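You operate a simulated robot arm through the tools that you are given. There is no shell and no other tool. Be economical: measure what you need, move in short steps, check, and stop when the job is done.

You are at the controls of a simulated two-armed robot. One attempt, no reset.

Task
Take the cap off the small bottle on the island bench top and lay it down there.

It is judged by the outcome, as a careful person would: the job done as asked, and still so three seconds after it is handed in. It fails if anything else is knocked over, pushed out of place, dropped, spilled or broken. Lids that push on must go on centred and level and be pressed home; caps that screw on are set level and turned clockwise until they are tight.

Robot
Two 7-joint arms with two-finger parallel grippers on one trunk, on a base that drives. Base frame: it is fixed to the floor where the robot stands at the start and does not move with it; the origin is under the middle of the robot, x ahead of it, y to its left, z up. Lengths are in mm, angles in rad, forces in N, time in s.
The left shoulder is at the start at [60, 189, 1228], the right one opposite. With the tool pointing down near the work surface each hand reaches from about 100 to 640 mm from the robot's upright axis, wherever it stands, measured 20 degrees to its own side. Payload 3.43 kg a hand.
Tool frame (each hand has its own): the origin (TCP) lies between the finger pads and is the grasp point; the fingertips stand 30 mm ahead of it; z points along the fingers, y is the line along which they close. Largest opening 94 mm; finger width 28, thickness 10; the body of the gripper, 50 by 96 mm, starts 55 mm behind the TCP.
Orientation is that of the tool frame in the base frame, as a unit quaternion [x, y, z, w]. With the fingers straight down and closing along the base's y, the tool's x points along the base's -x, its y along +y and its z along -z.

Tools
- The arms move only by the tool play_rows. It takes "left_targets", "right_targets" or both (then of equal length, played together; a hand with none holds still); each is a list that holds one entry, the list of rows, each a list of 7 numbers: the shift along the tool's x, y, z in mm, then the turn, a rotation vector about the tool's x, y, z in degrees, then the opening, from 0 (shut) to 1 (fully open). In form: [[[tx, ty, tz, rx, ry, rz, jaw], ...]]. A call has 1 to 12 rows; each row shifts and turns the commanded pose from where the row before left it, along the tool's axes as they then stand. A row lasts 0.2 s, in which the tool goes at most 50 mm and 0.15 rad; a call with a longer step from one row to the next is refused whole, and so is a gripper value outside its range. A pose out of reach is approached as far as the arm can. The call stops where the force on the tool passes 40 N (or 10 N more than at its start, if that is more) or the arm is blocked; 0.2 s more then pass. The fingers move at their own pace (about 153 mm/s each) and stop on an object; they squeeze with about 40 N. The grip force told is the motor's: it shows also when the fingers shut on nothing. Time passes only in rows, and 0.2 s behind the last, so rows that do not move let the fingers close. The reply holds the time, the measured pose of the TCP, the force on the tool along the base axes, the opening and the grip force, in the units named above and with some noise, with the torque about the TCP (base axes, N m) and any sound that the robot's microphone picked up.
- Cameras (640 x 400 px; columns grow to the right, rows downward): "scene" is now at [7.9, -11.1, 1781.8]; the picture's right is [-0.33, -0.94, 0.00], its down [-0.77, 0.27, -0.58] and it looks along [0.55, -0.19, -0.81] (base axes); focal length 258 px, centre (320, 200). "left" rides on the left gripper at [76, -14, -103] in its tool frame; the picture's right is [0.18, 0.98, 0.00], its down [-0.75, 0.14, -0.64] and it looks along [-0.63, 0.12, 0.77] (tool axes); focal length 243 px, centre (320, 200). "right" rides on the right gripper at [76, 14, -102] in its tool frame; the picture's right is [-0.18, 0.98, 0.00], its down [-0.75, -0.14, -0.64] and it looks along [-0.63, -0.12, 0.77] (tool axes); focal length 243 px, centre (320, 200). There is no depth. A picture from a camera that has moved, and an enlarged one, comes with that camera's place and axes in the base frame and with its lens. The place of the scene camera against the robot may be out by one fixed shift of up to 18 mm in any direction.
- snapshot(camera): a new picture of that camera. The clock stands still meanwhile.
- lift_body(by): slides the trunk up (or, below 0, down) by that many mm; the arms and the scene camera ride with it, the base frame stays. It gives what a move gives, with no picture.
- drive_base(legs): drives the robot by 1 to 6 legs, each [ahead, left, turn to the left] in mm, mm and rad, along the robot's own axes; the way and the turn of a leg run together, so that a leg with both is an arc; at most 1500 mm and 3.142 rad a leg. The arms and the cameras ride along, it lands a little off, and it stops where it bumps. It gives what a move gives.
- pan_tilt(pan, tilt): turns the head with the scene camera to pan (to the left, within 1.501 rad either way) and tilt (down, from -0.506 to 1.204), counted from straight ahead of the robot. It gives what a move gives.
- close_up(camera, box): a new picture of the part [left, top, right, bottom] of that camera's present view, enlarged. The clock stands still meanwhile.
- close_job(): hands the job in; it is judged then, once.

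Work in short steps. Places have to be worked out from the pictures, the camera data and where the tool is seen: move nearer, look again, correct. Check each grasp and each placing, and mend what went wrong. You have 120 turns and 108 pictures in all, those below and enlarged ones among them. Open the grippers and draw the arms clear of the work before you hand the job in, unless the task says otherwise; then end with one line.

The tools are called after "Emit:" as a command line: name --argument value ..., lists and objects as JSON in quotes. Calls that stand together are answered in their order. play_rows: Moves the arms, as the interface text tells. Its arguments: {"type":"object","properties":{"left_targets":{"type":"array","items":{"type":"array","items":{"type":"array","items":{"type":"number"}}}},"right_targets":{"type":"array","items":{"type":"array","items":{"type":"array","items":{"type":"number"}}}}},"required":[]} The other tools are called the same way: lift_body (by) slides the trunk up or down; drive_base (legs) drives the base; pan_tilt (pan, tilt) turns the head that bears the scene camera; snapshot (camera) takes a picture; close_up (camera, box) takes an enlarged picture of a part of a camera's view; close_job () hands the job in.

At the start:

```text
time_s: 0.0
left_eef_pos: [406.6, 74.2, 1180.1]
left_tcp_rot: [0.0, 1.0, 0.0, 0.0]
left_ft_force: [0.4, 0.5, -0.1]
left_torque: [0.04, -0.01, 0.0]
left_opening: 93.9
left_grip_force: 0.0
right_eef_pos: [301.8, -174.9, 1191.8]
right_tcp_rot: [0.001, 1.0, 0.0, 0.001]
right_ft_force: [0.1, 0.3, 0.3]
right_torque: [0.02, 0.01, 0.01]
right_opening: 93.9
right_grip_force: 0.1
trunk travel left (down, up): [-900.0, 90.0]
robot x, y, heading: [2.0, -1.0, 0.002]
head pan, tilt: [-0.339, 0.949]
```

scene: 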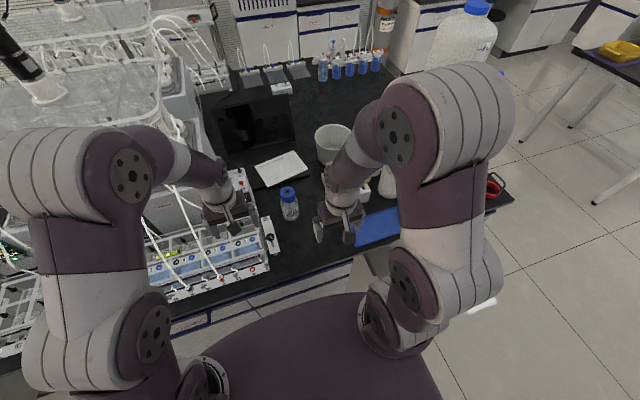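
right: 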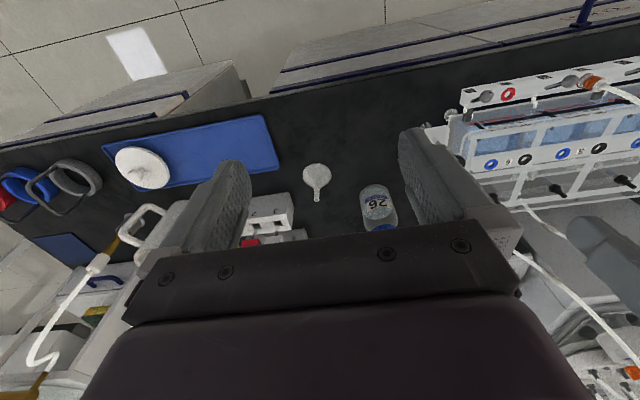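
left: 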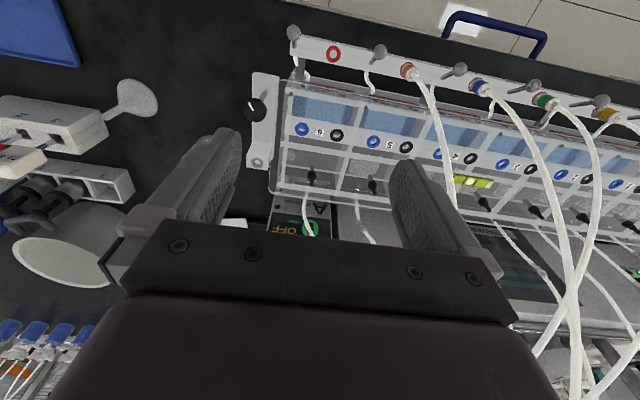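

The blue-capped small bottle appears at around scene (289,200). I look closer first.

Emit:
close_up --camera "scene" --box '[230, 130, 390, 250]'

Emit:
close_up --camera "right" --box '[230, 100, 470, 250]'

```text
3.33 times, centred on (310, 190) of scene
camera zoom: at [7.9, -11.1, 1781.8], right [-0.33, -0.94, 0.0], down [-0.77, 0.27, -0.58], along [0.55, -0.19, -0.81], focal length 860 px, centre (353, 233)
```

zoom: 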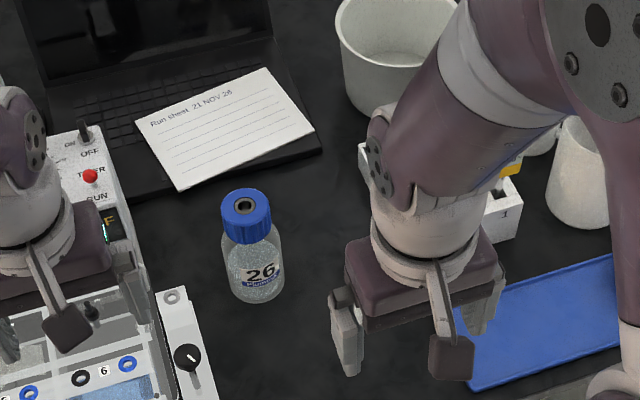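

```text
2.67 times, centred on (350, 175) of right
camera zoom: at [226.7, -162.3, 1294.3], right [0.18, 0.98, 0.0], down [0.75, -0.14, 0.64], along [0.63, -0.12, -0.77], focal length 647 px, centre (240, 267)
```

zoom: 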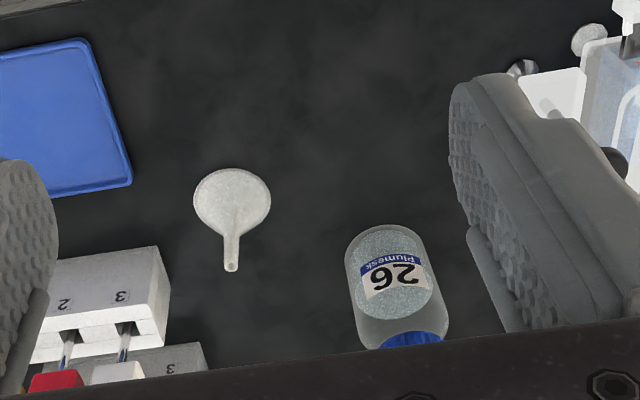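

The bottle stands near x≈600, y≈-93, with the rig on its left and open bench on its right. My plan is for the right hand to hold the body horizontally from the front while the left unscrews the cap from above. First I shift the base right to centre the bottle.

Emit:
drive_base --legs '[[0, -90, 0]]'

Emit:
pan_tilt --pan 0.0 --tilt 0.95

Emit:
snapshot --camera "scene"

Emit:
snapshot --camera "right"

Emit:
snapshot --camera "left"

```text
time_s: 1.1
left_eef_pos: [405.8, -12.1, 1180.1]
left_tcp_rot: [0.0, 1.0, -0.001, 0.001]
left_ft_force: [-1.0, 0.8, 0.1]
left_torque: [-0.02, 0.01, 0.01]
left_opening: 93.9
left_grip_force: 0.0
right_eef_pos: [302.0, -262.4, 1191.7]
right_tcp_rot: [-0.001, 1.0, -0.002, 0.0]
right_ft_force: [-0.3, -0.1, -0.2]
right_torque: [0.03, -0.01, -0.01]
right_opening: 93.9
right_grip_force: 0.0
trunk travel left (down, up): [-900.0, 90.0]
robot x, y, heading: [2.9, -88.5, 0.005]
head pan, tilt: [-0.339, 0.949]
```

```text
time_s: 1.9
left_eef_pos: [406.5, -16.9, 1180.0]
left_tcp_rot: [-0.001, 1.0, 0.001, 0.0]
left_ft_force: [0.4, 1.0, -0.1]
left_torque: [0.01, 0.0, 0.02]
left_opening: 93.8
left_grip_force: 0.2
right_eef_pos: [302.7, -266.7, 1191.3]
right_tcp_rot: [-0.001, 1.0, 0.001, 0.001]
right_ft_force: [-0.7, -0.1, 0.5]
right_torque: [0.0, 0.01, -0.03]
right_opening: 93.9
right_grip_force: 0.1
trunk travel left (down, up): [-900.0, 90.0]
robot x, y, heading: [-0.9, -86.9, -0.001]
head pan, tilt: [0.0, 0.949]
```

```text
102 pictures are left
camera scene: at [12.1, -78.7, 1781.8], right [0.0, -1.0, 0.0], down [-0.81, 0.0, -0.58], along [0.58, 0.0, -0.81], focal length 258 px, centre (320, 200)
```

scene: 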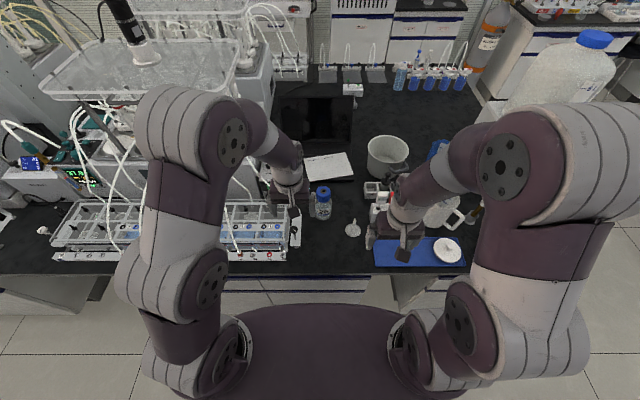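

```text
101 pictures are left
camera right: at [226.9, -253.1, 1294.1], right [0.18, 0.98, 0.0], down [0.75, -0.14, 0.64], along [0.63, -0.12, -0.77], focal length 243 px, centre (320, 200)
```

right: 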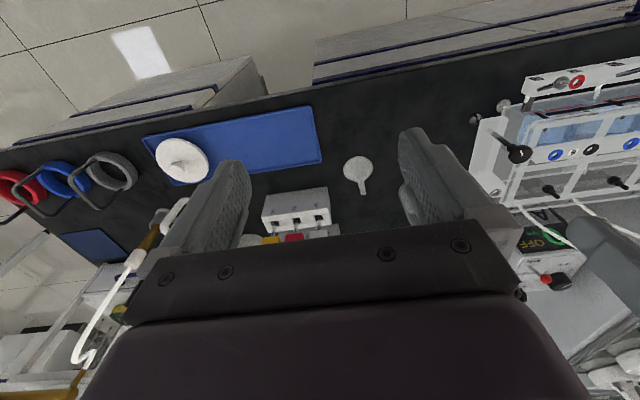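

```text
100 pictures are left
camera left: at [331.4, -31.6, 1284.3], right [-0.19, 0.98, 0.0], down [0.75, 0.14, 0.64], along [0.63, 0.12, -0.77], focal length 243 px, centre (320, 200)
```

left: 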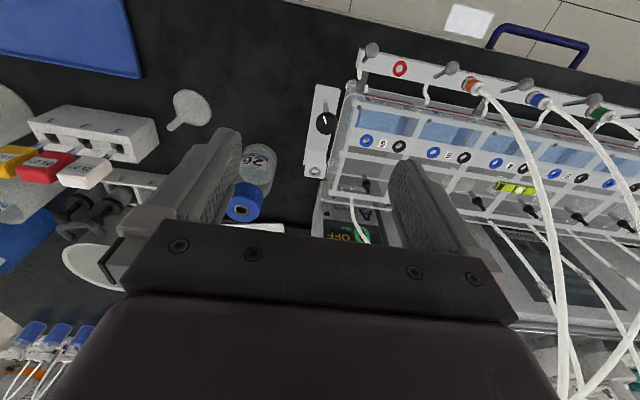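

The cap triangulates to about x 560, y -91, z 1040, so the bench is nearer z≈900. I take enlarged views to refine this.

Emit:
close_up --camera "left" --box '[160, 80, 360, 230]'

Emit:
close_up --camera "scene" --box '[240, 130, 480, 280]'

```text
2.67 times, centred on (260, 155) of left
camera zoom: at [331.4, -31.6, 1284.3], right [-0.19, 0.98, 0.0], down [0.75, 0.14, 0.64], along [0.63, 0.12, -0.77], focal length 647 px, centre (480, 320)
```

zoom: 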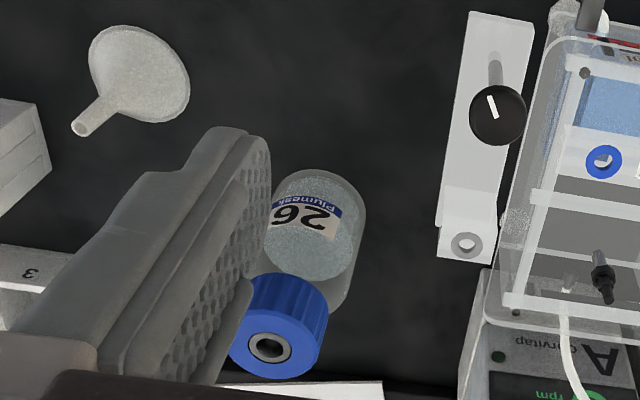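

```text
2.67 times, centred on (360, 205) of scene
camera zoom: at [12.1, -78.7, 1781.8], right [0.0, -1.0, 0.0], down [-0.81, 0.0, -0.58], along [0.58, 0.0, -0.81], focal length 688 px, centre (213, 187)
```

zoom: 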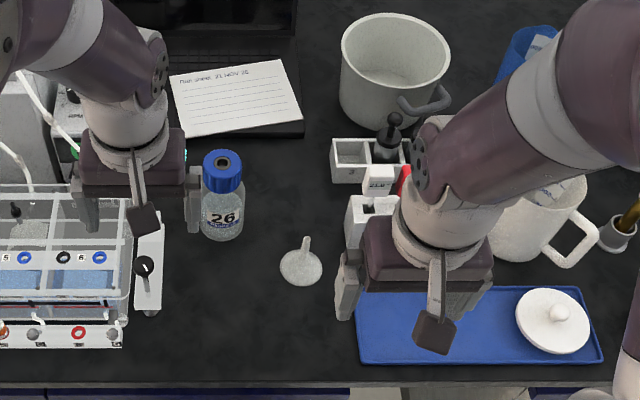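

The two rays disagree by about 20 mm, so I shift the left hand to y≈-97 for a pure hand-camera baseline.

Emit:
play_rows --left_targets '[[[0, -40, 0, 0, 0, 0, 1], [0, -40, 0, 0, 0, 0, 1], [0, 0, 0, 0, 0, 0, 1]]]'

Emit:
close_up --camera "left" --box '[220, 80, 420, 230]'

```text
time_s: 2.7
left_eef_pos: [406.6, -95.3, 1179.9]
left_tcp_rot: [-0.001, 1.0, 0.0, 0.0]
left_ft_force: [-0.3, 0.3, -0.8]
left_torque: [-0.03, 0.0, -0.01]
left_opening: 94.2
left_grip_force: 0.0
right_eef_pos: [300.4, -263.1, 1191.7]
right_tcp_rot: [-0.001, 1.0, -0.001, 0.0]
right_ft_force: [0.1, 0.5, 0.2]
right_torque: [0.01, -0.03, -0.01]
right_opening: 94.1
right_grip_force: 0.0
trunk travel left (down, up): [-900.0, 90.0]
robot x, y, heading: [0.6, -91.3, 0.003]
head pan, tilt: [0.0, 0.949]
```

```text
2.67 times, centred on (320, 155) of left
camera zoom: at [331.6, -109.0, 1283.8], right [-0.19, 0.98, 0.0], down [0.75, 0.14, 0.64], along [0.63, 0.12, -0.77], focal length 647 px, centre (320, 320)
```

zoom: 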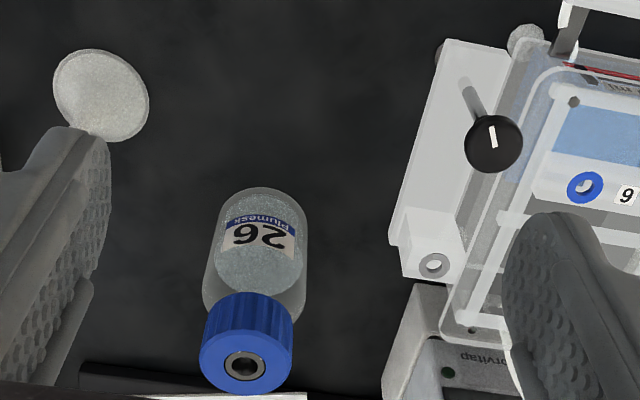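

Using hand-camera parallax, the cap top is at about (600,-103,1008) and is 53 mm wide. The body is about 69 mm wide and the bench is at z≈868. I'll pitch the right hand 60° so it points forward and 30° down, and move the left hand back out of the way.

Emit:
play_rows --left_targets '[[[0, 40, 0, 0, 0, 0, 1], [0, 40, 0, 0, 0, 0, 1], [0, 30, 0, 0, 0, 0, 1], [0, 0, 0, 0, 0, 0, 1], [0, 0, 0, 0, 0, 0, 1], [0, 0, 0, 0, 0, 0, 1], [0, 0, 0, 0, 0, 0, 1], [0, 0, 0, 0, 0, 0, 1]]]' --right_targets '[[[0, 0, 0, 0, -7.5, 0, 1], [0, 0, 0, 0, -7.5, 0, 1], [0, 0, 0, 0, -7.5, 0, 1], [0, 0, 0, 0, -7.5, 0, 1], [0, 0, 0, 0, -7.5, 0, 1], [0, 0, 0, 0, -7.5, 0, 1], [0, 0, 0, 0, -7.5, 0, 1], [0, 0, 0, 0, -7.5, 0, 1]]]'

Emit:
snapshot --camera "scene"

```text
time_s: 4.5
left_eef_pos: [406.5, 16.1, 1180.5]
left_tcp_rot: [-0.001, 1.0, 0.001, 0.0]
left_ft_force: [-0.4, -0.2, 0.5]
left_torque: [0.01, -0.02, -0.03]
left_opening: 93.9
left_grip_force: 0.1
right_eef_pos: [311.4, -246.4, 1182.9]
right_tcp_rot: [0.001, 0.901, 0.032, 0.433]
right_ft_force: [13.4, 0.1, 8.3]
right_torque: [0.0, 1.27, 0.12]
right_opening: 94.0
right_grip_force: 0.1
right hand out of reach, approached as far as the arm can: row 3, 4, 5, 6, 7
trunk travel left (down, up): [-900.0, 90.0]
robot x, y, heading: [0.2, -86.0, 0.006]
head pan, tilt: [0.0, 0.949]
```

```text
96 pictures are left
camera scene: at [11.8, -75.9, 1781.8], right [0.0, -1.0, 0.0], down [-0.81, 0.0, -0.58], along [0.58, 0.0, -0.81], focal length 258 px, centre (320, 200)
```

scene: 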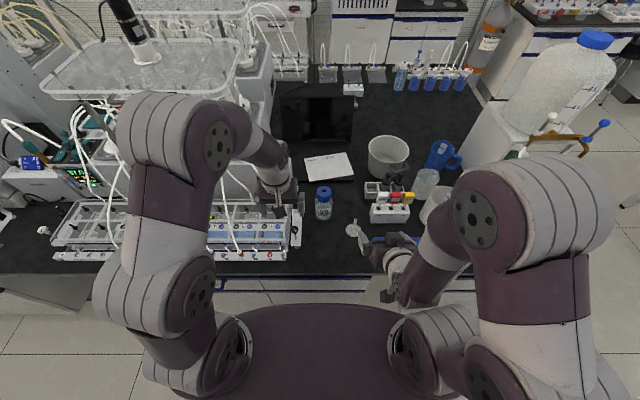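

The right arm was too folded near the trunk. I move it forward 160 mm.

Emit:
play_rows --right_targets '[[[-20, 0, 34.6, 0, 0, 0, 1], [-20, 0, 34.6, 0, 0, 0, 1], [-20, 0, 34.6, 0, 0, 0, 1], [-20, 0, 34.6, 0, 0, 0, 1], [0, 0, 0, 0, 0, 0, 1]]]'

Emit:
snapshot --camera "scene"

```text
time_s: 5.7
left_eef_pos: [406.0, 15.2, 1179.3]
left_tcp_rot: [-0.001, 1.0, 0.0, 0.0]
left_ft_force: [0.3, 0.3, -0.7]
left_torque: [-0.03, 0.0, 0.02]
left_opening: 93.8
left_grip_force: 0.1
right_eef_pos: [467.4, -244.5, 1157.9]
right_tcp_rot: [0.002, 0.902, 0.031, 0.431]
right_ft_force: [-0.2, -0.1, 0.1]
right_torque: [-0.01, 0.02, 0.0]
right_opening: 93.9
right_grip_force: 0.0
trunk travel left (down, up): [-900.0, 90.0]
robot x, y, heading: [-1.3, -90.7, 0.002]
head pan, tilt: [0.0, 0.949]
```

```text
95 pictures are left
camera scene: at [11.3, -76.1, 1781.8], right [0.0, -1.0, 0.0], down [-0.81, 0.0, -0.58], along [0.58, 0.0, -0.81], focal length 258 px, centre (320, 200)
```

scene: 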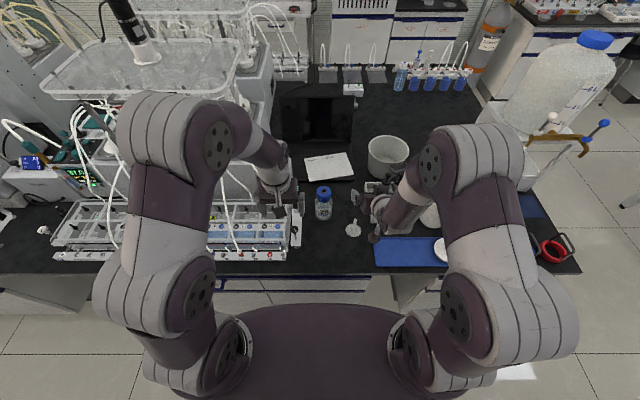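

The right hand is now free, at 39° below horizontal. I bring it over to y≈-103 at this height and finish the rotation to exactly 30°, squaring up the roll.

Emit:
play_rows --right_targets '[[[0, 47, 0, 0, 0, 0, 1], [0, 47, 0, 0, 0, 0, 1], [0, 46, 0, 0, 0, 0, 1], [0, 0, 0, 1.5, -4.5, -1.0, 1], [0, 0, 0, 1.5, -4.4, -1.0, 1], [0, 0, 0, 0, 0, 0, 1]]]'

Emit:
snapshot --camera "right"

Emit:
snapshot --camera "scene"

```text
time_s: 7.1
left_eef_pos: [405.6, 14.9, 1179.5]
left_tcp_rot: [-0.001, 1.0, 0.0, -0.001]
left_ft_force: [-2.2, 9.8, -6.1]
left_torque: [0.24, 0.02, -0.03]
left_opening: 88.4
left_grip_force: 0.1
right_eef_pos: [464.0, -102.4, 1165.3]
right_tcp_rot: [0.001, 0.865, 0.0, 0.501]
right_ft_force: [2.4, -10.3, 6.5]
right_torque: [0.6, 0.36, 0.38]
right_opening: 88.2
right_grip_force: 0.1
trunk travel left (down, up): [-900.0, 90.0]
robot x, y, heading: [3.2, -87.1, 0.007]
head pan, tilt: [0.0, 0.949]
```

```text
94 pictures are left
camera right: at [338.8, -89.1, 1151.3], right [0.09, 0.98, 0.16], down [-0.18, -0.14, 0.97], along [0.98, -0.12, 0.16], focal length 243 px, centre (320, 200)
```

right: 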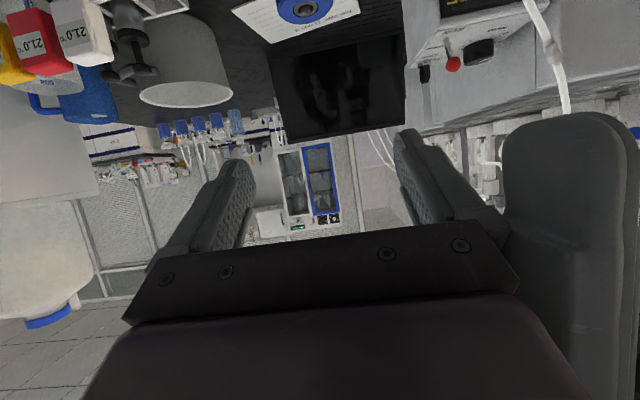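

```text
93 pictures are left
camera scene: at [12.0, -75.9, 1781.8], right [0.0, -1.0, 0.0], down [-0.81, 0.0, -0.58], along [0.58, 0.0, -0.81], focal length 258 px, centre (320, 200)
```

scene: 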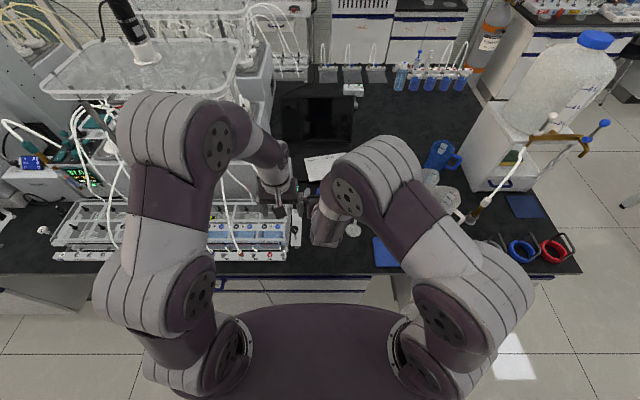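

The left finger is touching the right hand. I move the left hand away, left and up.

Emit:
play_rows --left_targets '[[[0, 20, -5, 0, 0, 0, 1], [0, 30, -30, 0, 0, 0, 1], [0, 10, -40, 0, 0, 0, 1], [0, 0, -20, 0, 0, 0, 1]]]'

Emit:
snapshot --camera "left"

```text
time_s: 8.1
left_eef_pos: [407.0, 74.6, 1274.9]
left_tcp_rot: [-0.001, 1.0, 0.0, 0.0]
left_ft_force: [-0.9, -0.4, 0.2]
left_torque: [-0.01, -0.02, 0.0]
left_opening: 94.0
left_grip_force: 0.0
right_eef_pos: [464.2, -103.5, 1166.2]
right_tcp_rot: [-0.001, 0.866, 0.002, 0.5]
right_ft_force: [0.1, 0.2, -0.4]
right_torque: [0.02, 0.01, -0.04]
right_opening: 93.8
right_grip_force: 0.2
trunk travel left (down, up): [-900.0, 90.0]
robot x, y, heading: [0.6, -89.2, 0.007]
head pan, tilt: [0.0, 0.949]
```

```text
92 pictures are left
camera left: at [331.8, 60.4, 1379.4], right [-0.19, 0.98, 0.0], down [0.75, 0.14, 0.64], along [0.63, 0.12, -0.77], focal length 243 px, centre (320, 200)
```

left: 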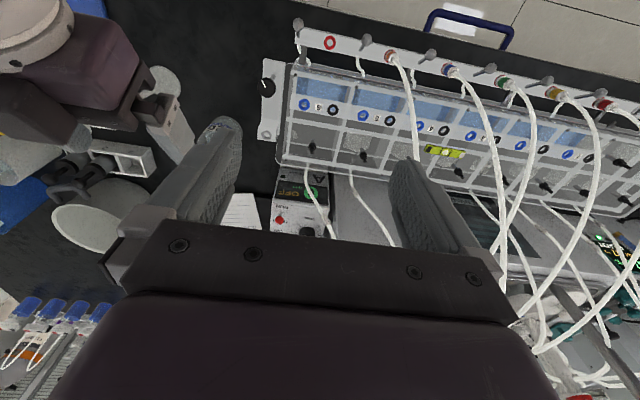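

Both hands are free now. I lower the right hand straight down 180 mm to the pre-grasp position in front of the bottle.

Emit:
play_rows --right_targets '[[[39, 0, 22.5, 0, 0, 0, 1], [39, 0, 22.5, 0, 0, 0, 1], [39, 0, 22.5, 0, 0, 0, 1], [39, 0, 22.5, 0, 0, 0, 1], [0, 0, 0, 0, 0, 0, 1]]]'

Emit:
snapshot --camera "right"

Emit:
snapshot --camera "scene"

```text
time_s: 9.3
left_eef_pos: [406.2, 75.4, 1275.7]
left_tcp_rot: [-0.001, 1.0, 0.0, -0.001]
left_ft_force: [-0.6, 0.1, 0.1]
left_torque: [0.04, 0.01, 0.01]
left_opening: 94.0
left_grip_force: 0.1
right_eef_pos: [465.6, -103.2, 985.5]
right_tcp_rot: [0.0, 0.866, 0.001, 0.5]
right_ft_force: [0.0, 0.1, -0.3]
right_torque: [-0.02, 0.01, -0.02]
right_opening: 93.9
right_grip_force: 0.0
trunk travel left (down, up): [-900.0, 90.0]
robot x, y, heading: [-2.2, -94.7, 0.004]
head pan, tilt: [0.0, 0.949]
```

```text
91 pictures are left
camera right: at [339.5, -89.4, 970.7], right [0.09, 0.98, 0.16], down [-0.18, -0.14, 0.97], along [0.98, -0.12, 0.16], focal length 243 px, centre (320, 200)
```

right: 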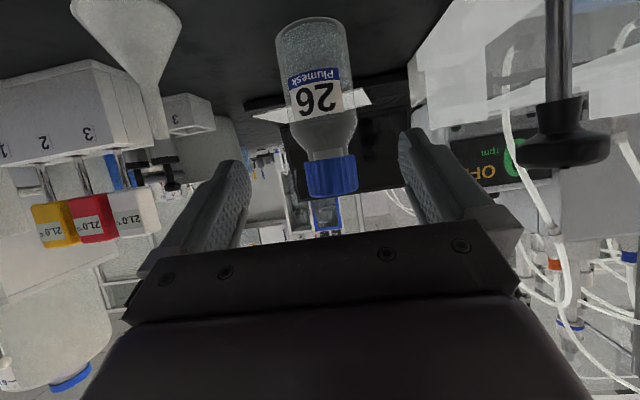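

```text
90 pictures are left
camera scene: at [11.6, -76.3, 1781.8], right [0.0, -1.0, 0.0], down [-0.81, 0.0, -0.58], along [0.58, 0.0, -0.81], focal length 258 px, centre (320, 200)
```

scene: 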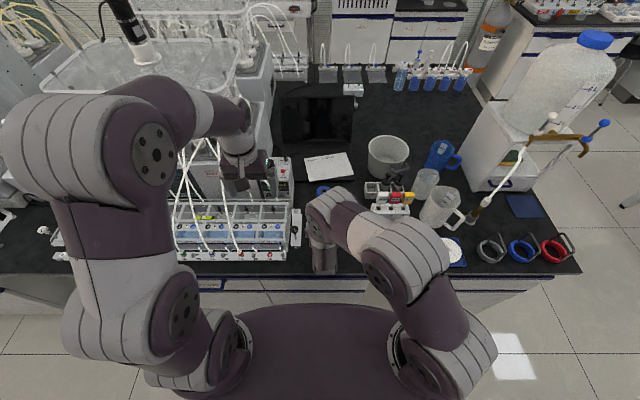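

The bottle is centred (y≈-102) between the fingers, and its cylindrical wall spans z≈860–931. I advance halfway along the tool axis and check.

Emit:
play_rows --right_targets '[[[1.2, 0, 36, 0, 0, 0, 1], [1.2, 0, 36, 0, 0, 0, 1], [0, 0, 0, 0, 0, 0, 1]]]'

Emit:
snapshot --camera "right"

```text
time_s: 10.1
left_eef_pos: [405.9, 76.4, 1274.8]
left_tcp_rot: [-0.001, 1.0, 0.0, 0.0]
left_ft_force: [-0.1, -0.1, -0.8]
left_torque: [-0.01, -0.03, 0.0]
left_opening: 94.0
left_grip_force: 0.0
right_eef_pos: [527.2, -103.1, 947.6]
right_tcp_rot: [0.0, 0.866, 0.001, 0.499]
right_ft_force: [0.7, 0.0, 0.2]
right_torque: [-0.03, 0.01, -0.01]
right_opening: 94.0
right_grip_force: 0.1
trunk travel left (down, up): [-900.0, 90.0]
robot x, y, heading: [-0.7, -90.2, 0.002]
head pan, tilt: [0.0, 0.949]
```

```text
89 pictures are left
camera right: at [400.5, -88.8, 933.6], right [0.09, 0.98, 0.16], down [-0.18, -0.14, 0.97], along [0.98, -0.12, 0.16], focal length 243 px, centre (320, 200)
```

right: 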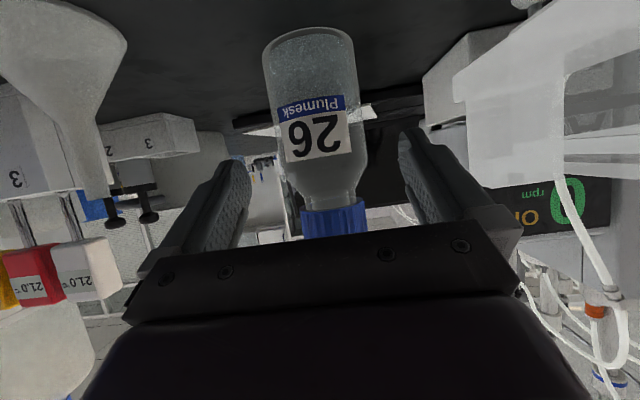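

Alignment is good. I advance to the grasp position.

Emit:
play_rows --right_targets '[[[1.3, 0, 37, 0, 0, 0, 1], [1.3, 0, 37, 0, 0, 0, 1], [0, 0, 0, 0, 0, 0, 1]]]'

Emit:
snapshot --camera "right"

Emit:
close_up --camera "scene" --box '[240, 150, 400, 250]'

```text
time_s: 10.9
left_eef_pos: [407.4, 74.8, 1275.4]
left_tcp_rot: [-0.001, 1.0, -0.001, 0.0]
left_ft_force: [-0.4, 0.2, -0.1]
left_torque: [-0.02, -0.03, -0.03]
left_opening: 94.0
left_grip_force: 0.1
right_eef_pos: [590.5, -103.6, 908.4]
right_tcp_rot: [0.0, 0.866, 0.001, 0.5]
right_ft_force: [-0.6, 0.5, -0.5]
right_torque: [0.02, 0.01, 0.0]
right_opening: 94.1
right_grip_force: 0.1
trunk travel left (down, up): [-900.0, 90.0]
robot x, y, heading: [-2.0, -85.2, 0.005]
head pan, tilt: [0.0, 0.949]
```

```text
88 pictures are left
camera right: at [463.5, -89.3, 894.0], right [0.09, 0.98, 0.16], down [-0.18, -0.14, 0.97], along [0.98, -0.12, 0.16], focal length 243 px, centre (320, 200)
```

right: 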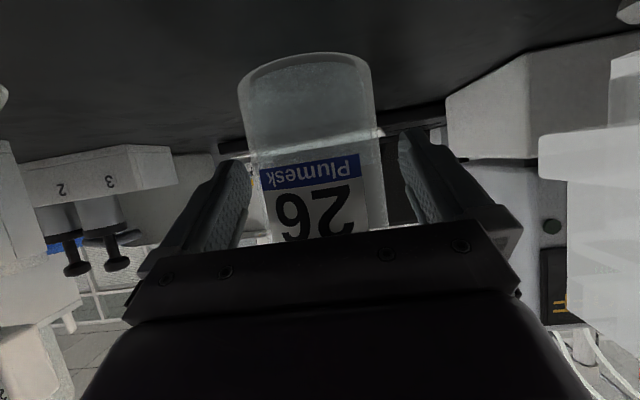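

```text
4.00 times, centred on (320, 200) of scene
camera zoom: at [11.0, -75.9, 1781.8], right [0.0, -1.0, 0.0], down [-0.81, 0.0, -0.58], along [0.58, 0.0, -0.81], focal length 1032 px, centre (320, 200)
```

zoom: 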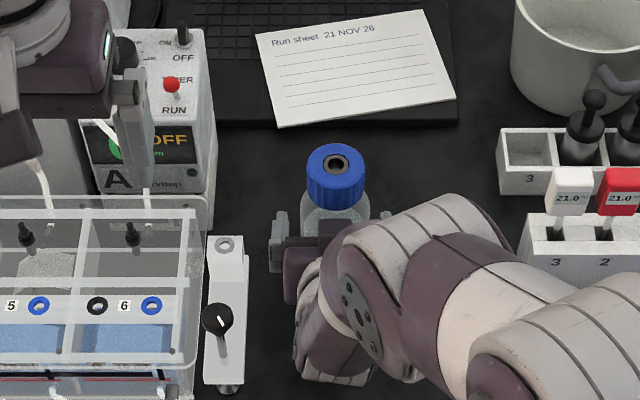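

The bottle sits about 3 mm toward -y of the fingers' midline. I shift by that and close on the body.

Emit:
play_rows --right_targets '[[[0, -3, 0, 0, 0, 0, 1], [0, 0, 0, 0, 0, 0, 0.85], [0, 0, 0, 0, 0, 0, 0.76], [0, 0, 0, 0, 0, 0, 0.5], [0, 0, 0, 0, 0, 0, 0.5], [0, 0, 0, 0, 0, 0, 0.5]]]'

Emit:
snapshot --camera "right"

```text
time_s: 12.3
left_eef_pos: [407.1, 75.3, 1275.4]
left_tcp_rot: [0.0, 1.0, 0.0, -0.001]
left_ft_force: [-0.4, 0.0, 0.7]
left_torque: [-0.01, -0.02, -0.02]
left_opening: 93.9
left_grip_force: 0.1
right_eef_pos: [589.5, -104.9, 908.4]
right_tcp_rot: [0.0, 0.866, 0.0, 0.5]
right_ft_force: [0.3, -0.2, 1.2]
right_torque: [-0.08, -0.01, 0.0]
right_opening: 72.6
right_grip_force: 40.4
trunk travel left (down, up): [-900.0, 90.0]
robot x, y, heading: [-3.6, -88.6, -0.005]
head pan, tilt: [0.0, 0.949]
```

```text
86 pictures are left
camera right: at [463.6, -92.0, 894.2], right [0.09, 0.98, 0.16], down [-0.18, -0.14, 0.97], along [0.98, -0.12, 0.16], focal length 243 px, centre (320, 200)
```

right: 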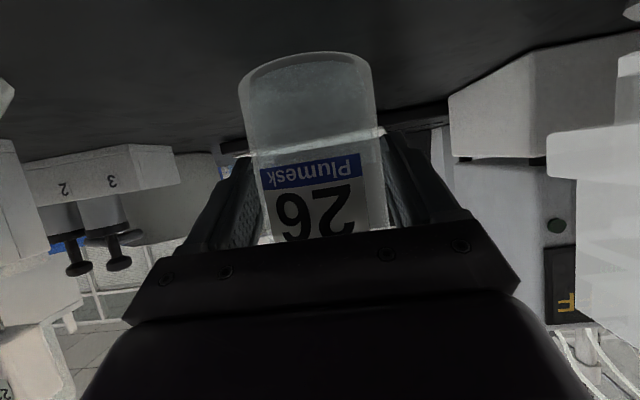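

The bottle is held firmly at 72.6 mm. Now the left hand goes over the cap, high above it.

Emit:
play_rows --left_targets '[[[-30, -30, 0, 0, 0, 0, 1], [-30, -30, 0, 0, 0, 0, 1], [-30, -30, 0, 0, 0, 0, 1], [-30, -30, 0, 0, 0, 0, 1], [-30, -30, 0, 0, 0, 0, 1], [-30, -30, 0, 0, 0, 0, 1], [0, 0, 40, 0, 0, 0, 1], [0, 0, 40, 0, 0, 0, 1], [0, 0, 0, 0, 0, 0, 1]]]'

Emit:
snapshot --camera "left"

Emit:
snapshot --camera "scene"

```text
time_s: 14.3
left_eef_pos: [515.9, -76.0, 1121.7]
left_tcp_rot: [0.0, 1.0, 0.001, 0.0]
left_ft_force: [-0.2, 0.2, -0.1]
left_torque: [0.0, 0.04, 0.02]
left_opening: 94.2
left_grip_force: 0.0
left hand out of reach, approached as far as the arm can: row 2, 3, 4, 5, 6
right_eef_pos: [588.8, -106.1, 909.8]
right_tcp_rot: [-0.001, 0.866, 0.001, 0.5]
right_ft_force: [-0.2, -0.8, 2.0]
right_torque: [0.01, -0.03, 0.03]
right_opening: 72.1
right_grip_force: 40.0
trunk travel left (down, up): [-900.0, 90.0]
robot x, y, heading: [3.6, -89.8, 0.003]
head pan, tilt: [0.0, 0.949]
```

```text
85 pictures are left
camera left: at [440.1, -91.6, 1225.4], right [-0.19, 0.98, 0.0], down [0.75, 0.14, 0.64], along [0.63, 0.12, -0.77], focal length 243 px, centre (320, 200)
```

left: 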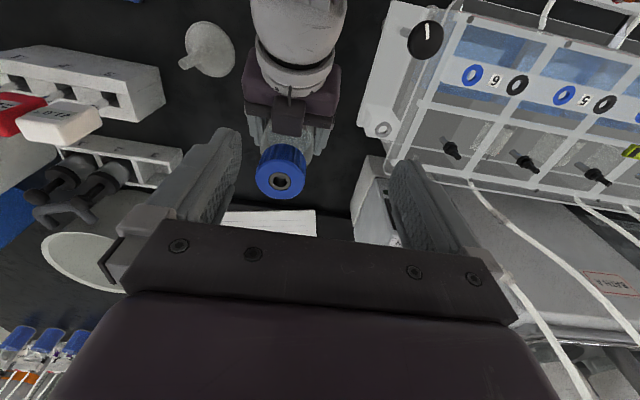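

```text
84 pictures are left
camera scene: at [11.6, -76.1, 1781.8], right [0.0, -1.0, 0.0], down [-0.81, 0.0, -0.58], along [0.58, 0.0, -0.81], focal length 258 px, centre (320, 200)
```

scene: 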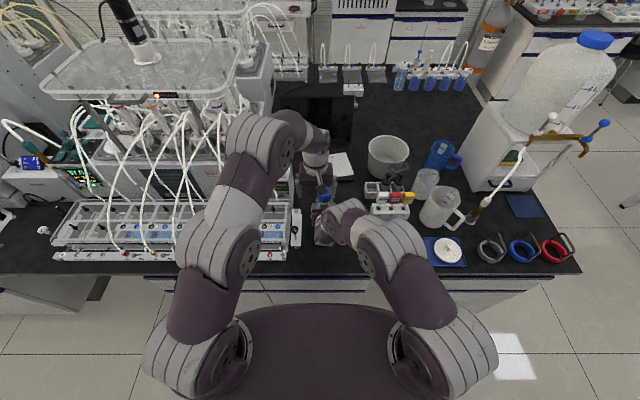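

The cap shows at (600,-105.5), consistent with my estimate. I move the left hand to hover over it at TCP z≈1060.

Emit:
play_rows --left_targets '[[[-20.5, -7.4, 15, 0, 0, 0, 1], [-20.5, -7.4, 15, 0, 0, 0, 1], [-20.5, -7.4, 15, 0, 0, 0, 1], [-21, -7.4, 15, 0, 0, 0, 1], [0, 0, 0, 0, 0, 0, 1]]]'

Emit:
snapshot --camera "left"

```text
time_s: 15.5
left_eef_pos: [575.8, -98.5, 1071.4]
left_tcp_rot: [-0.001, 1.0, 0.0, 0.0]
left_ft_force: [0.6, 0.3, -0.2]
left_torque: [-0.03, -0.01, -0.01]
left_opening: 93.7
left_grip_force: 0.1
left hand out of reach, approached as far as the arm can: row 4
right_eef_pos: [589.5, -106.2, 908.6]
right_tcp_rot: [0.0, 0.866, 0.001, 0.5]
right_ft_force: [1.0, 0.0, 1.9]
right_torque: [-0.04, 0.0, -0.05]
right_opening: 72.5
right_grip_force: 39.8
trunk travel left (down, up): [-900.0, 90.0]
robot x, y, heading: [1.1, -89.4, 0.003]
head pan, tilt: [0.0, 0.949]
```

```text
83 pictures are left
camera left: at [501.2, -113.4, 1174.6], right [-0.19, 0.98, 0.0], down [0.75, 0.14, 0.64], along [0.63, 0.12, -0.77], focal length 243 px, centre (320, 200)
```

left: 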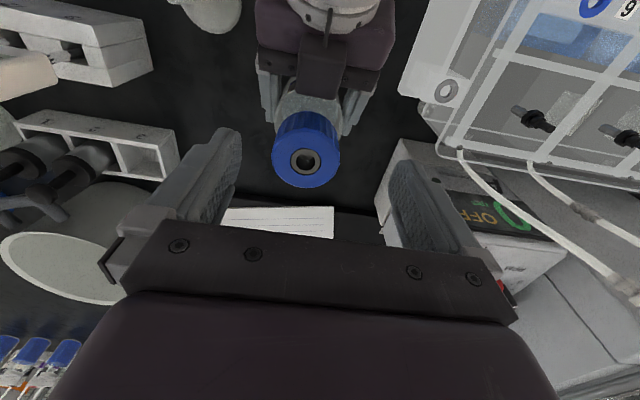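

The reach improves as the hand gets lower. I descend 27 mm with the tips still above the cap, then go forward.

Emit:
play_rows --left_targets '[[[0, 0, 26, 0, 0, 0, 1], [-12, -3.5, 0, 0, 0, 0, 1], [-11, -3.5, 0, 0, 0, 0, 1], [0, 0, 0, 0, 0, 0, 1]]]'

Emit:
snapshot --camera "left"

Emit:
close_up --camera "scene" --box '[240, 130, 400, 230]'

```text
time_s: 16.5
left_eef_pos: [581.7, -100.4, 1044.1]
left_tcp_rot: [-0.001, 1.0, -0.001, 0.0]
left_ft_force: [0.0, 0.5, -1.0]
left_torque: [0.05, -0.02, -0.02]
left_opening: 93.7
left_grip_force: 0.0
left hand out of reach, approached as far as the arm can: row 2, 3
right_eef_pos: [587.5, -105.0, 909.1]
right_tcp_rot: [-0.001, 0.866, 0.002, 0.5]
right_ft_force: [-0.4, 0.4, 2.8]
right_torque: [0.01, -0.03, 0.06]
right_opening: 72.6
right_grip_force: 39.7
trunk travel left (down, up): [-900.0, 90.0]
robot x, y, heading: [-3.4, -89.2, 0.006]
head pan, tilt: [0.0, 0.949]
```

```text
82 pictures are left
camera left: at [506.9, -115.0, 1148.4], right [-0.19, 0.98, 0.0], down [0.75, 0.14, 0.64], along [0.63, 0.12, -0.77], focal length 243 px, centre (320, 200)
```

left: 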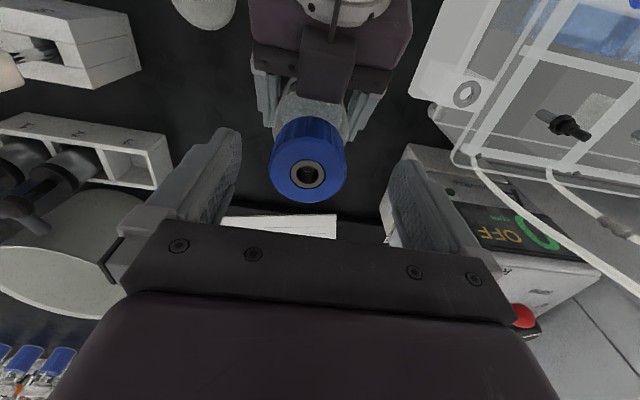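

```text
4.00 times, centred on (320, 180) of scene
camera zoom: at [11.9, -76.2, 1781.8], right [0.0, -1.0, 0.0], down [-0.81, 0.0, -0.58], along [0.58, 0.0, -0.81], focal length 1032 px, centre (320, 280)
```

zoom: 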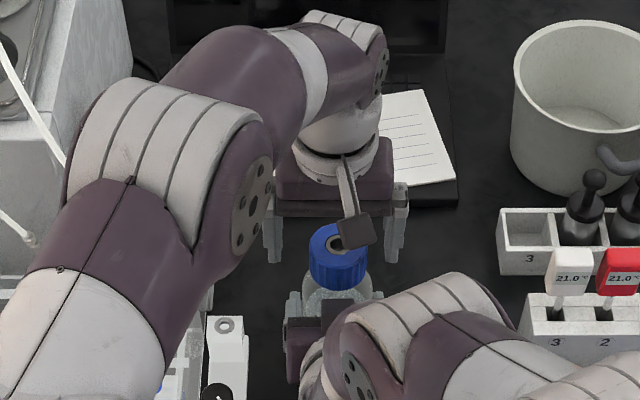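

The left arm runs out of reach at x≈582, short of the cap. I'll lift the gripped bottle 8 mm, bring it 50 mm nearer and set it down again, rather than drive toward the bench.

Emit:
play_rows --right_targets '[[[-3.5, 0, -2, 0, 0, 0, 0.5], [-3.5, 0, -2, 0, 0, 0, 0.5], [0, 0, 0, 0, 0, 0, 0.5]]]'

Emit:
snapshot --camera "right"

```text
time_s: 17.3
left_eef_pos: [581.8, -99.4, 1044.2]
left_tcp_rot: [-0.001, 1.0, -0.001, 0.0]
left_ft_force: [0.3, 0.0, 0.2]
left_torque: [0.0, -0.01, 0.01]
left_opening: 94.3
left_grip_force: 0.1
right_eef_pos: [589.3, -105.6, 915.9]
right_tcp_rot: [0.0, 0.866, 0.001, 0.5]
right_ft_force: [0.6, 0.2, -3.6]
right_torque: [-0.04, 0.05, 0.01]
right_opening: 72.4
right_grip_force: 40.3
trunk travel left (down, up): [-900.0, 90.0]
robot x, y, heading: [-1.7, -89.9, -0.0]
head pan, tilt: [0.0, 0.949]
```

```text
80 pictures are left
camera right: at [463.4, -91.8, 901.9], right [0.09, 0.98, 0.16], down [-0.18, -0.14, 0.97], along [0.98, -0.12, 0.16], focal length 243 px, centre (320, 200)
```

right: 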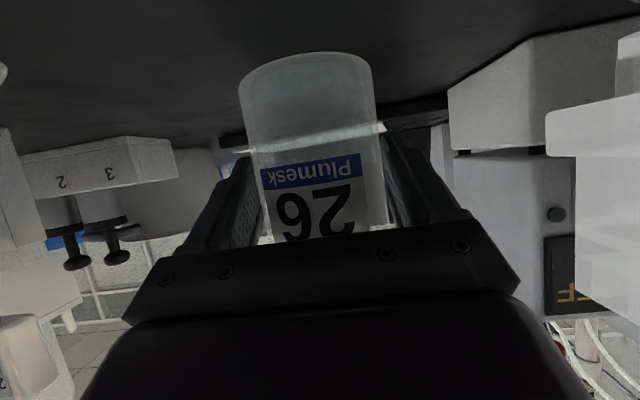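

The bottle lifted cleanly with no slip and feels like about 5 N. I bring it back 50 mm, then lower it gently.

Emit:
play_rows --right_targets '[[[8.3, 0, -14.4, 0, 0, 0, 0.5], [8.3, 0, -14.4, 0, 0, 0, 0.5], [8.4, 0, -14.5, 0, 0, 0, 0.5], [0, 0, 0, 0, 0, 0, 0.5], [1.7, 0, 1, 0, 0, 0, 0.5], [1.7, 0, 1, 0, 0, 0, 0.5], [1.7, 0, 1, 0, 0, 0, 0.5], [0.9, 0, 0.5, 0, 0, 0, 0.5], [0, 0, 0, 0, 0, 0, 0.5]]]'

Emit:
snapshot --camera "left"

```text
time_s: 19.3
left_eef_pos: [581.9, -100.9, 1043.7]
left_tcp_rot: [-0.001, 1.0, 0.0, 0.001]
left_ft_force: [-0.5, 1.0, 0.8]
left_torque: [0.01, 0.01, -0.04]
left_opening: 94.1
left_grip_force: 0.0
right_eef_pos: [538.9, -104.8, 908.5]
right_tcp_rot: [0.0, 0.866, 0.001, 0.5]
right_ft_force: [-0.3, 0.0, -3.8]
right_torque: [-0.02, 0.05, 0.02]
right_opening: 72.1
right_grip_force: 40.1
trunk travel left (down, up): [-900.0, 90.0]
robot x, y, heading: [3.8, -91.5, 0.003]
head pan, tilt: [0.0, 0.949]
```

```text
79 pictures are left
camera left: at [507.4, -115.0, 1148.2], right [-0.19, 0.98, 0.0], down [0.75, 0.14, 0.64], along [0.63, 0.12, -0.77], focal length 243 px, centre (320, 200)
```

left: 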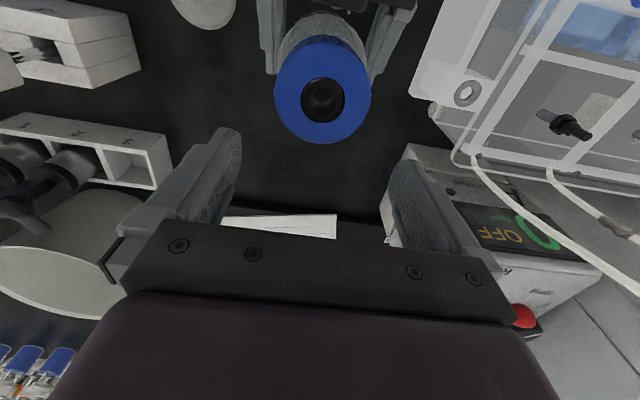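

It is still about 1 mm off the bench (force -3.8 N), so I lower the last bit.

Emit:
play_rows --right_targets '[[[0.5, 0, 0.3, 0, 0, 0, 0.5], [0.5, 0, 0.3, 0, 0, 0, 0.5], [0, 0, 0, 0, 0, 0, 0.5]]]'

```text
time_s: 20.1
left_eef_pos: [582.2, -100.3, 1044.4]
left_tcp_rot: [0.0, 1.0, 0.0, 0.0]
left_ft_force: [-0.4, -0.5, -0.1]
left_torque: [0.02, 0.01, 0.01]
left_opening: 93.9
left_grip_force: 0.0
right_eef_pos: [538.8, -105.4, 909.6]
right_tcp_rot: [-0.001, 0.866, 0.002, 0.5]
right_ft_force: [1.2, -0.4, -1.2]
right_torque: [-0.06, 0.0, 0.05]
right_opening: 72.3
right_grip_force: 39.9
trunk travel left (down, up): [-900.0, 90.0]
robot x, y, heading: [-0.7, -90.5, 0.003]
head pan, tilt: [0.0, 0.949]
```

The bottle is seated, with its cap now at about (550,-105.6). I move the left hand over it and check before descending.

Emit:
play_rows --left_targets '[[[16, -2.6, 0, 0, 0, 0, 1], [16, -2.6, 0, 0, 0, 0, 1], [0, 0, 12, 0, 0, 0, 1], [0, 0, 0, 0, 0, 0, 1]]]'

Emit:
snapshot --camera "left"

Emit:
close_up --camera "scene" --box '[240, 150, 400, 250]'

```text
time_s: 21.1
left_eef_pos: [549.2, -106.0, 1033.6]
left_tcp_rot: [-0.001, 1.0, 0.0, 0.0]
left_ft_force: [0.6, 0.1, 0.7]
left_torque: [-0.01, -0.01, 0.01]
left_opening: 94.1
left_grip_force: 0.1
right_eef_pos: [538.2, -104.4, 909.5]
right_tcp_rot: [0.0, 0.866, 0.001, 0.501]
right_ft_force: [-1.3, -0.2, 0.6]
right_torque: [0.05, 0.0, 0.01]
right_opening: 72.4
right_grip_force: 40.4
trunk travel left (down, up): [-900.0, 90.0]
robot x, y, heading: [1.9, -90.7, -0.001]
head pan, tilt: [0.0, 0.949]
```

```text
78 pictures are left
camera left: at [475.0, -120.5, 1136.9], right [-0.19, 0.98, 0.0], down [0.75, 0.14, 0.64], along [0.63, 0.12, -0.77], focal length 243 px, centre (320, 200)
```

left: 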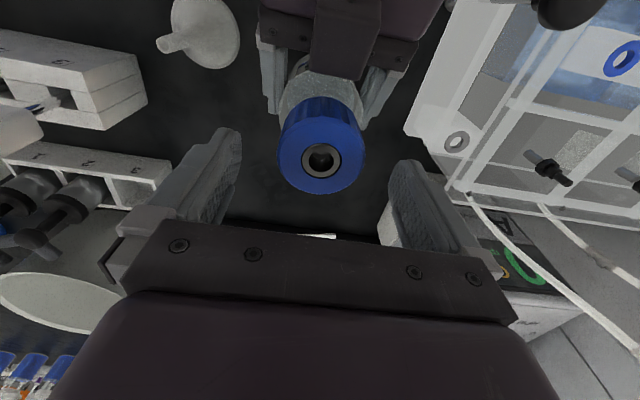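

```text
4.00 times, centred on (320, 200) of scene
camera zoom: at [11.9, -76.2, 1781.8], right [0.0, -1.0, 0.0], down [-0.81, 0.0, -0.58], along [0.58, 0.0, -0.81], focal length 1032 px, centre (320, 200)
```

zoom: 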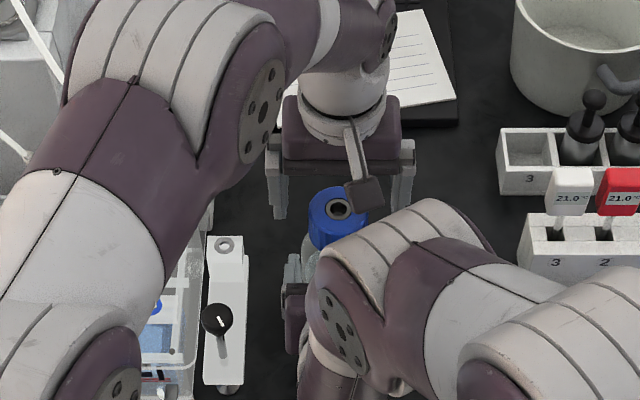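

The cap is centred under the left hand. I descend 25 mm and close on the cap.

Emit:
play_rows --left_targets '[[[0, 0, 12.5, 0, 0, 0, 1], [0, 0, 12.5, 0, 0, 0, 1], [0, 0, 0, 0, 0, 0, 0.75], [0, 0, 0, 0, 0, 0, 0.6], [0, 0, 0, 0, 0, 0, 0.4], [0, 0, 0, 0, 0, 0, 0.4], [0, 0, 0, 0, 0, 0, 0.4]]]'

Emit:
snapshot --camera "left"

```text
time_s: 22.7
left_eef_pos: [549.9, -105.2, 1008.5]
left_tcp_rot: [-0.001, 1.0, 0.0, 0.0]
left_ft_force: [1.5, -0.1, -0.5]
left_torque: [0.0, -0.06, 0.01]
left_opening: 54.3
left_grip_force: 40.1
right_eef_pos: [537.7, -104.7, 908.3]
right_tcp_rot: [-0.001, 0.866, 0.001, 0.5]
right_ft_force: [-2.0, -1.4, 1.8]
right_torque: [-0.01, -0.08, 0.03]
right_opening: 72.3
right_grip_force: 40.3
trunk travel left (down, up): [-900.0, 90.0]
robot x, y, heading: [-2.3, -90.2, 0.004]
head pan, tilt: [0.0, 0.949]
```

```text
76 pictures are left
camera left: at [475.4, -120.0, 1111.8], right [-0.19, 0.98, 0.0], down [0.75, 0.14, 0.64], along [0.63, 0.12, -0.77], focal length 243 px, centre (320, 200)
```

left: 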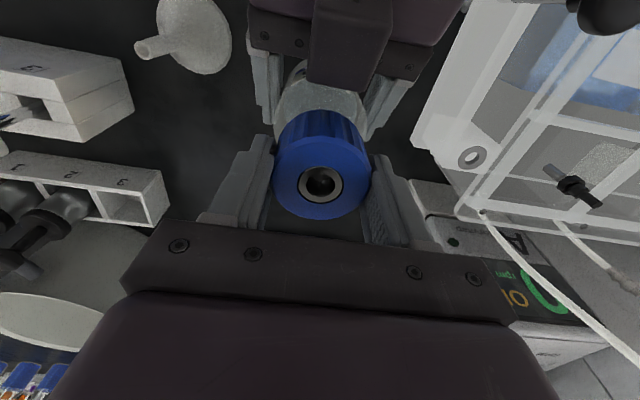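

The cap is gripped at 54.3 mm. I turn it counter-clockwise (tool -z), starting with 32°.

Emit:
play_rows --left_targets '[[[0, 0, 0, 0, 0, -8, 0.4], [0, 0, 0, 0, 0, -8, 0.4], [0, 0, 0, 0, 0, -8, 0.4], [0, 0, 0, 0, 0, -8, 0.4], [0, 0, 0, 0, 0, 0, 0.4]]]'

Emit:
snapshot --camera "left"

Emit:
snapshot --camera "right"

```text
time_s: 23.9
left_eef_pos: [550.2, -104.8, 1008.6]
left_tcp_rot: [-0.277, 0.961, 0.0, -0.001]
left_ft_force: [4.6, 8.0, 0.2]
left_torque: [0.31, -0.17, 0.01]
left_opening: 54.5
left_grip_force: 40.5
right_eef_pos: [538.3, -105.2, 908.2]
right_tcp_rot: [0.0, 0.866, 0.0, 0.5]
right_ft_force: [-5.4, -7.4, 4.9]
right_torque: [0.37, -0.34, -0.06]
right_opening: 72.2
right_grip_force: 40.3
trunk travel left (down, up): [-900.0, 90.0]
robot x, y, heading: [0.0, -90.2, 0.002]
head pan, tilt: [0.0, 0.949]
```

```text
75 pictures are left
camera left: at [494.4, -157.8, 1112.0], right [-0.68, 0.73, 0.0], down [0.56, 0.52, 0.64], along [0.47, 0.44, -0.77], focal length 243 px, centre (320, 200)
```

left: 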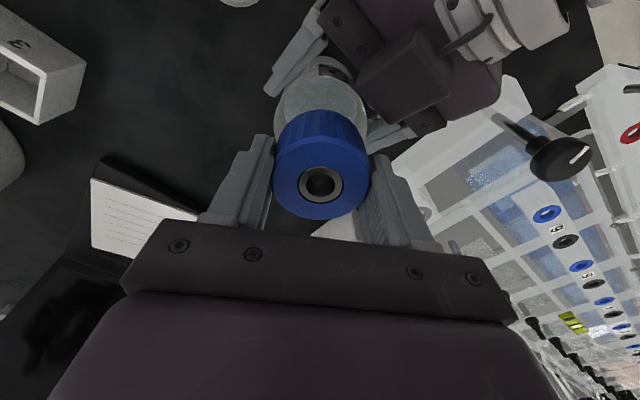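

```text
74 pictures are left
camera right: at [412.2, -91.8, 894.3], right [0.09, 0.98, 0.16], down [-0.18, -0.14, 0.97], along [0.98, -0.12, 0.16], focal length 243 px, centre (320, 200)
```

right: 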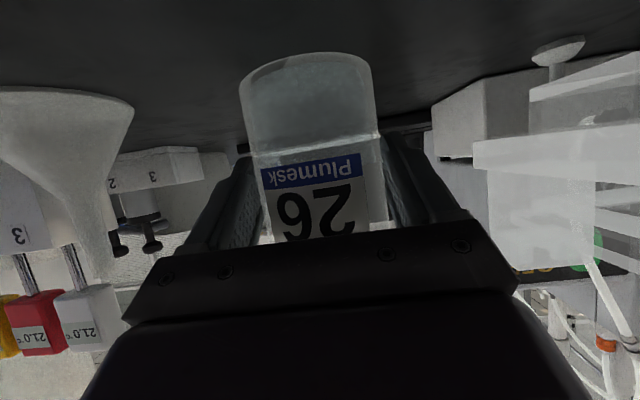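

The bottle stays put (label unmoved) and the wrist turned freely with low torque. I continue the stroke.

Emit:
play_rows --left_targets '[[[0, 0, -0.1, 0, 0, -8, 0.4], [0, 0, -0.1, 0, 0, -8, 0.4], [0, 0, -0.1, 0, 0, -8, 0.4], [0, 0, -0.1, 0, 0, -8, 0.4], [0, 0, -0.1, 0, 0, -8, 0.4], [0, 0, -0.1, 0, 0, -8, 0.4], [0, 0, -0.1, 0, 0, -8, 0.4], [0, 0, 0, 0, 0, 0, 0.4]]]'

Emit:
close_up --camera "left" --box '[240, 60, 400, 240]'

Emit:
snapshot --camera "scene"

```text
time_s: 25.7
left_eef_pos: [549.2, -105.7, 1007.7]
left_tcp_rot: [-0.696, 0.718, 0.0, -0.001]
left_ft_force: [-5.4, 16.7, 7.7]
left_torque: [0.92, 0.09, -0.03]
left_opening: 54.2
left_grip_force: 40.2
right_eef_pos: [538.0, -106.0, 909.0]
right_tcp_rot: [0.0, 0.866, 0.0, 0.501]
right_ft_force: [6.4, -17.7, -1.6]
right_torque: [0.35, 0.37, -0.08]
right_opening: 71.8
right_grip_force: 39.5
trunk travel left (down, up): [-900.0, 90.0]
robot x, y, heading: [0.3, -87.7, 0.003]
head pan, tilt: [0.0, 0.949]
```

```text
2.22 times, centred on (320, 150) of left
camera zoom: at [562.6, -182.2, 1112.2], right [-0.99, -0.15, 0.0], down [-0.12, 0.76, 0.64], along [-0.1, 0.64, -0.77], focal length 539 px, centre (320, 311)
```

zoom: 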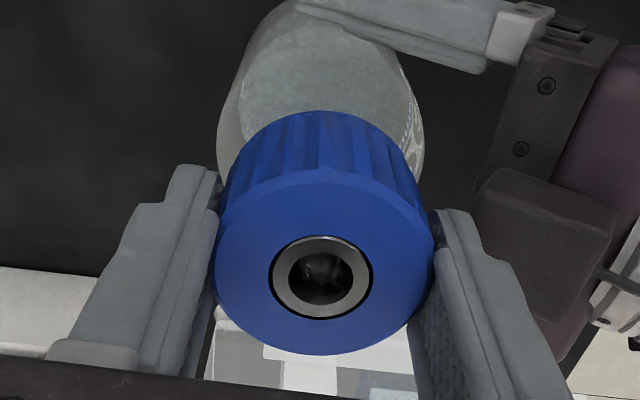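

```text
72 pictures are left
camera scene: at [11.4, -76.3, 1781.8], right [0.0, -1.0, 0.0], down [-0.81, 0.0, -0.58], along [0.58, 0.0, -0.81], focal length 258 px, centre (320, 200)
```

scene: 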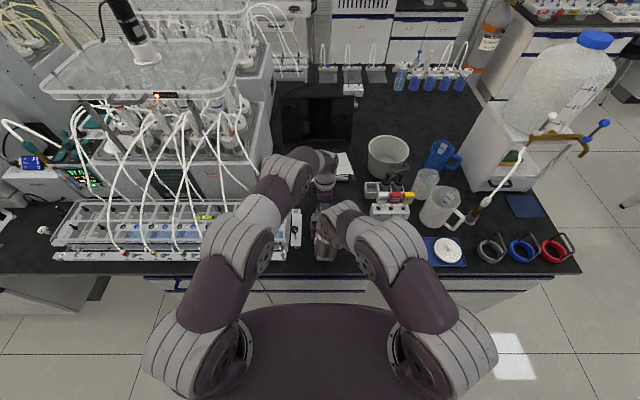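

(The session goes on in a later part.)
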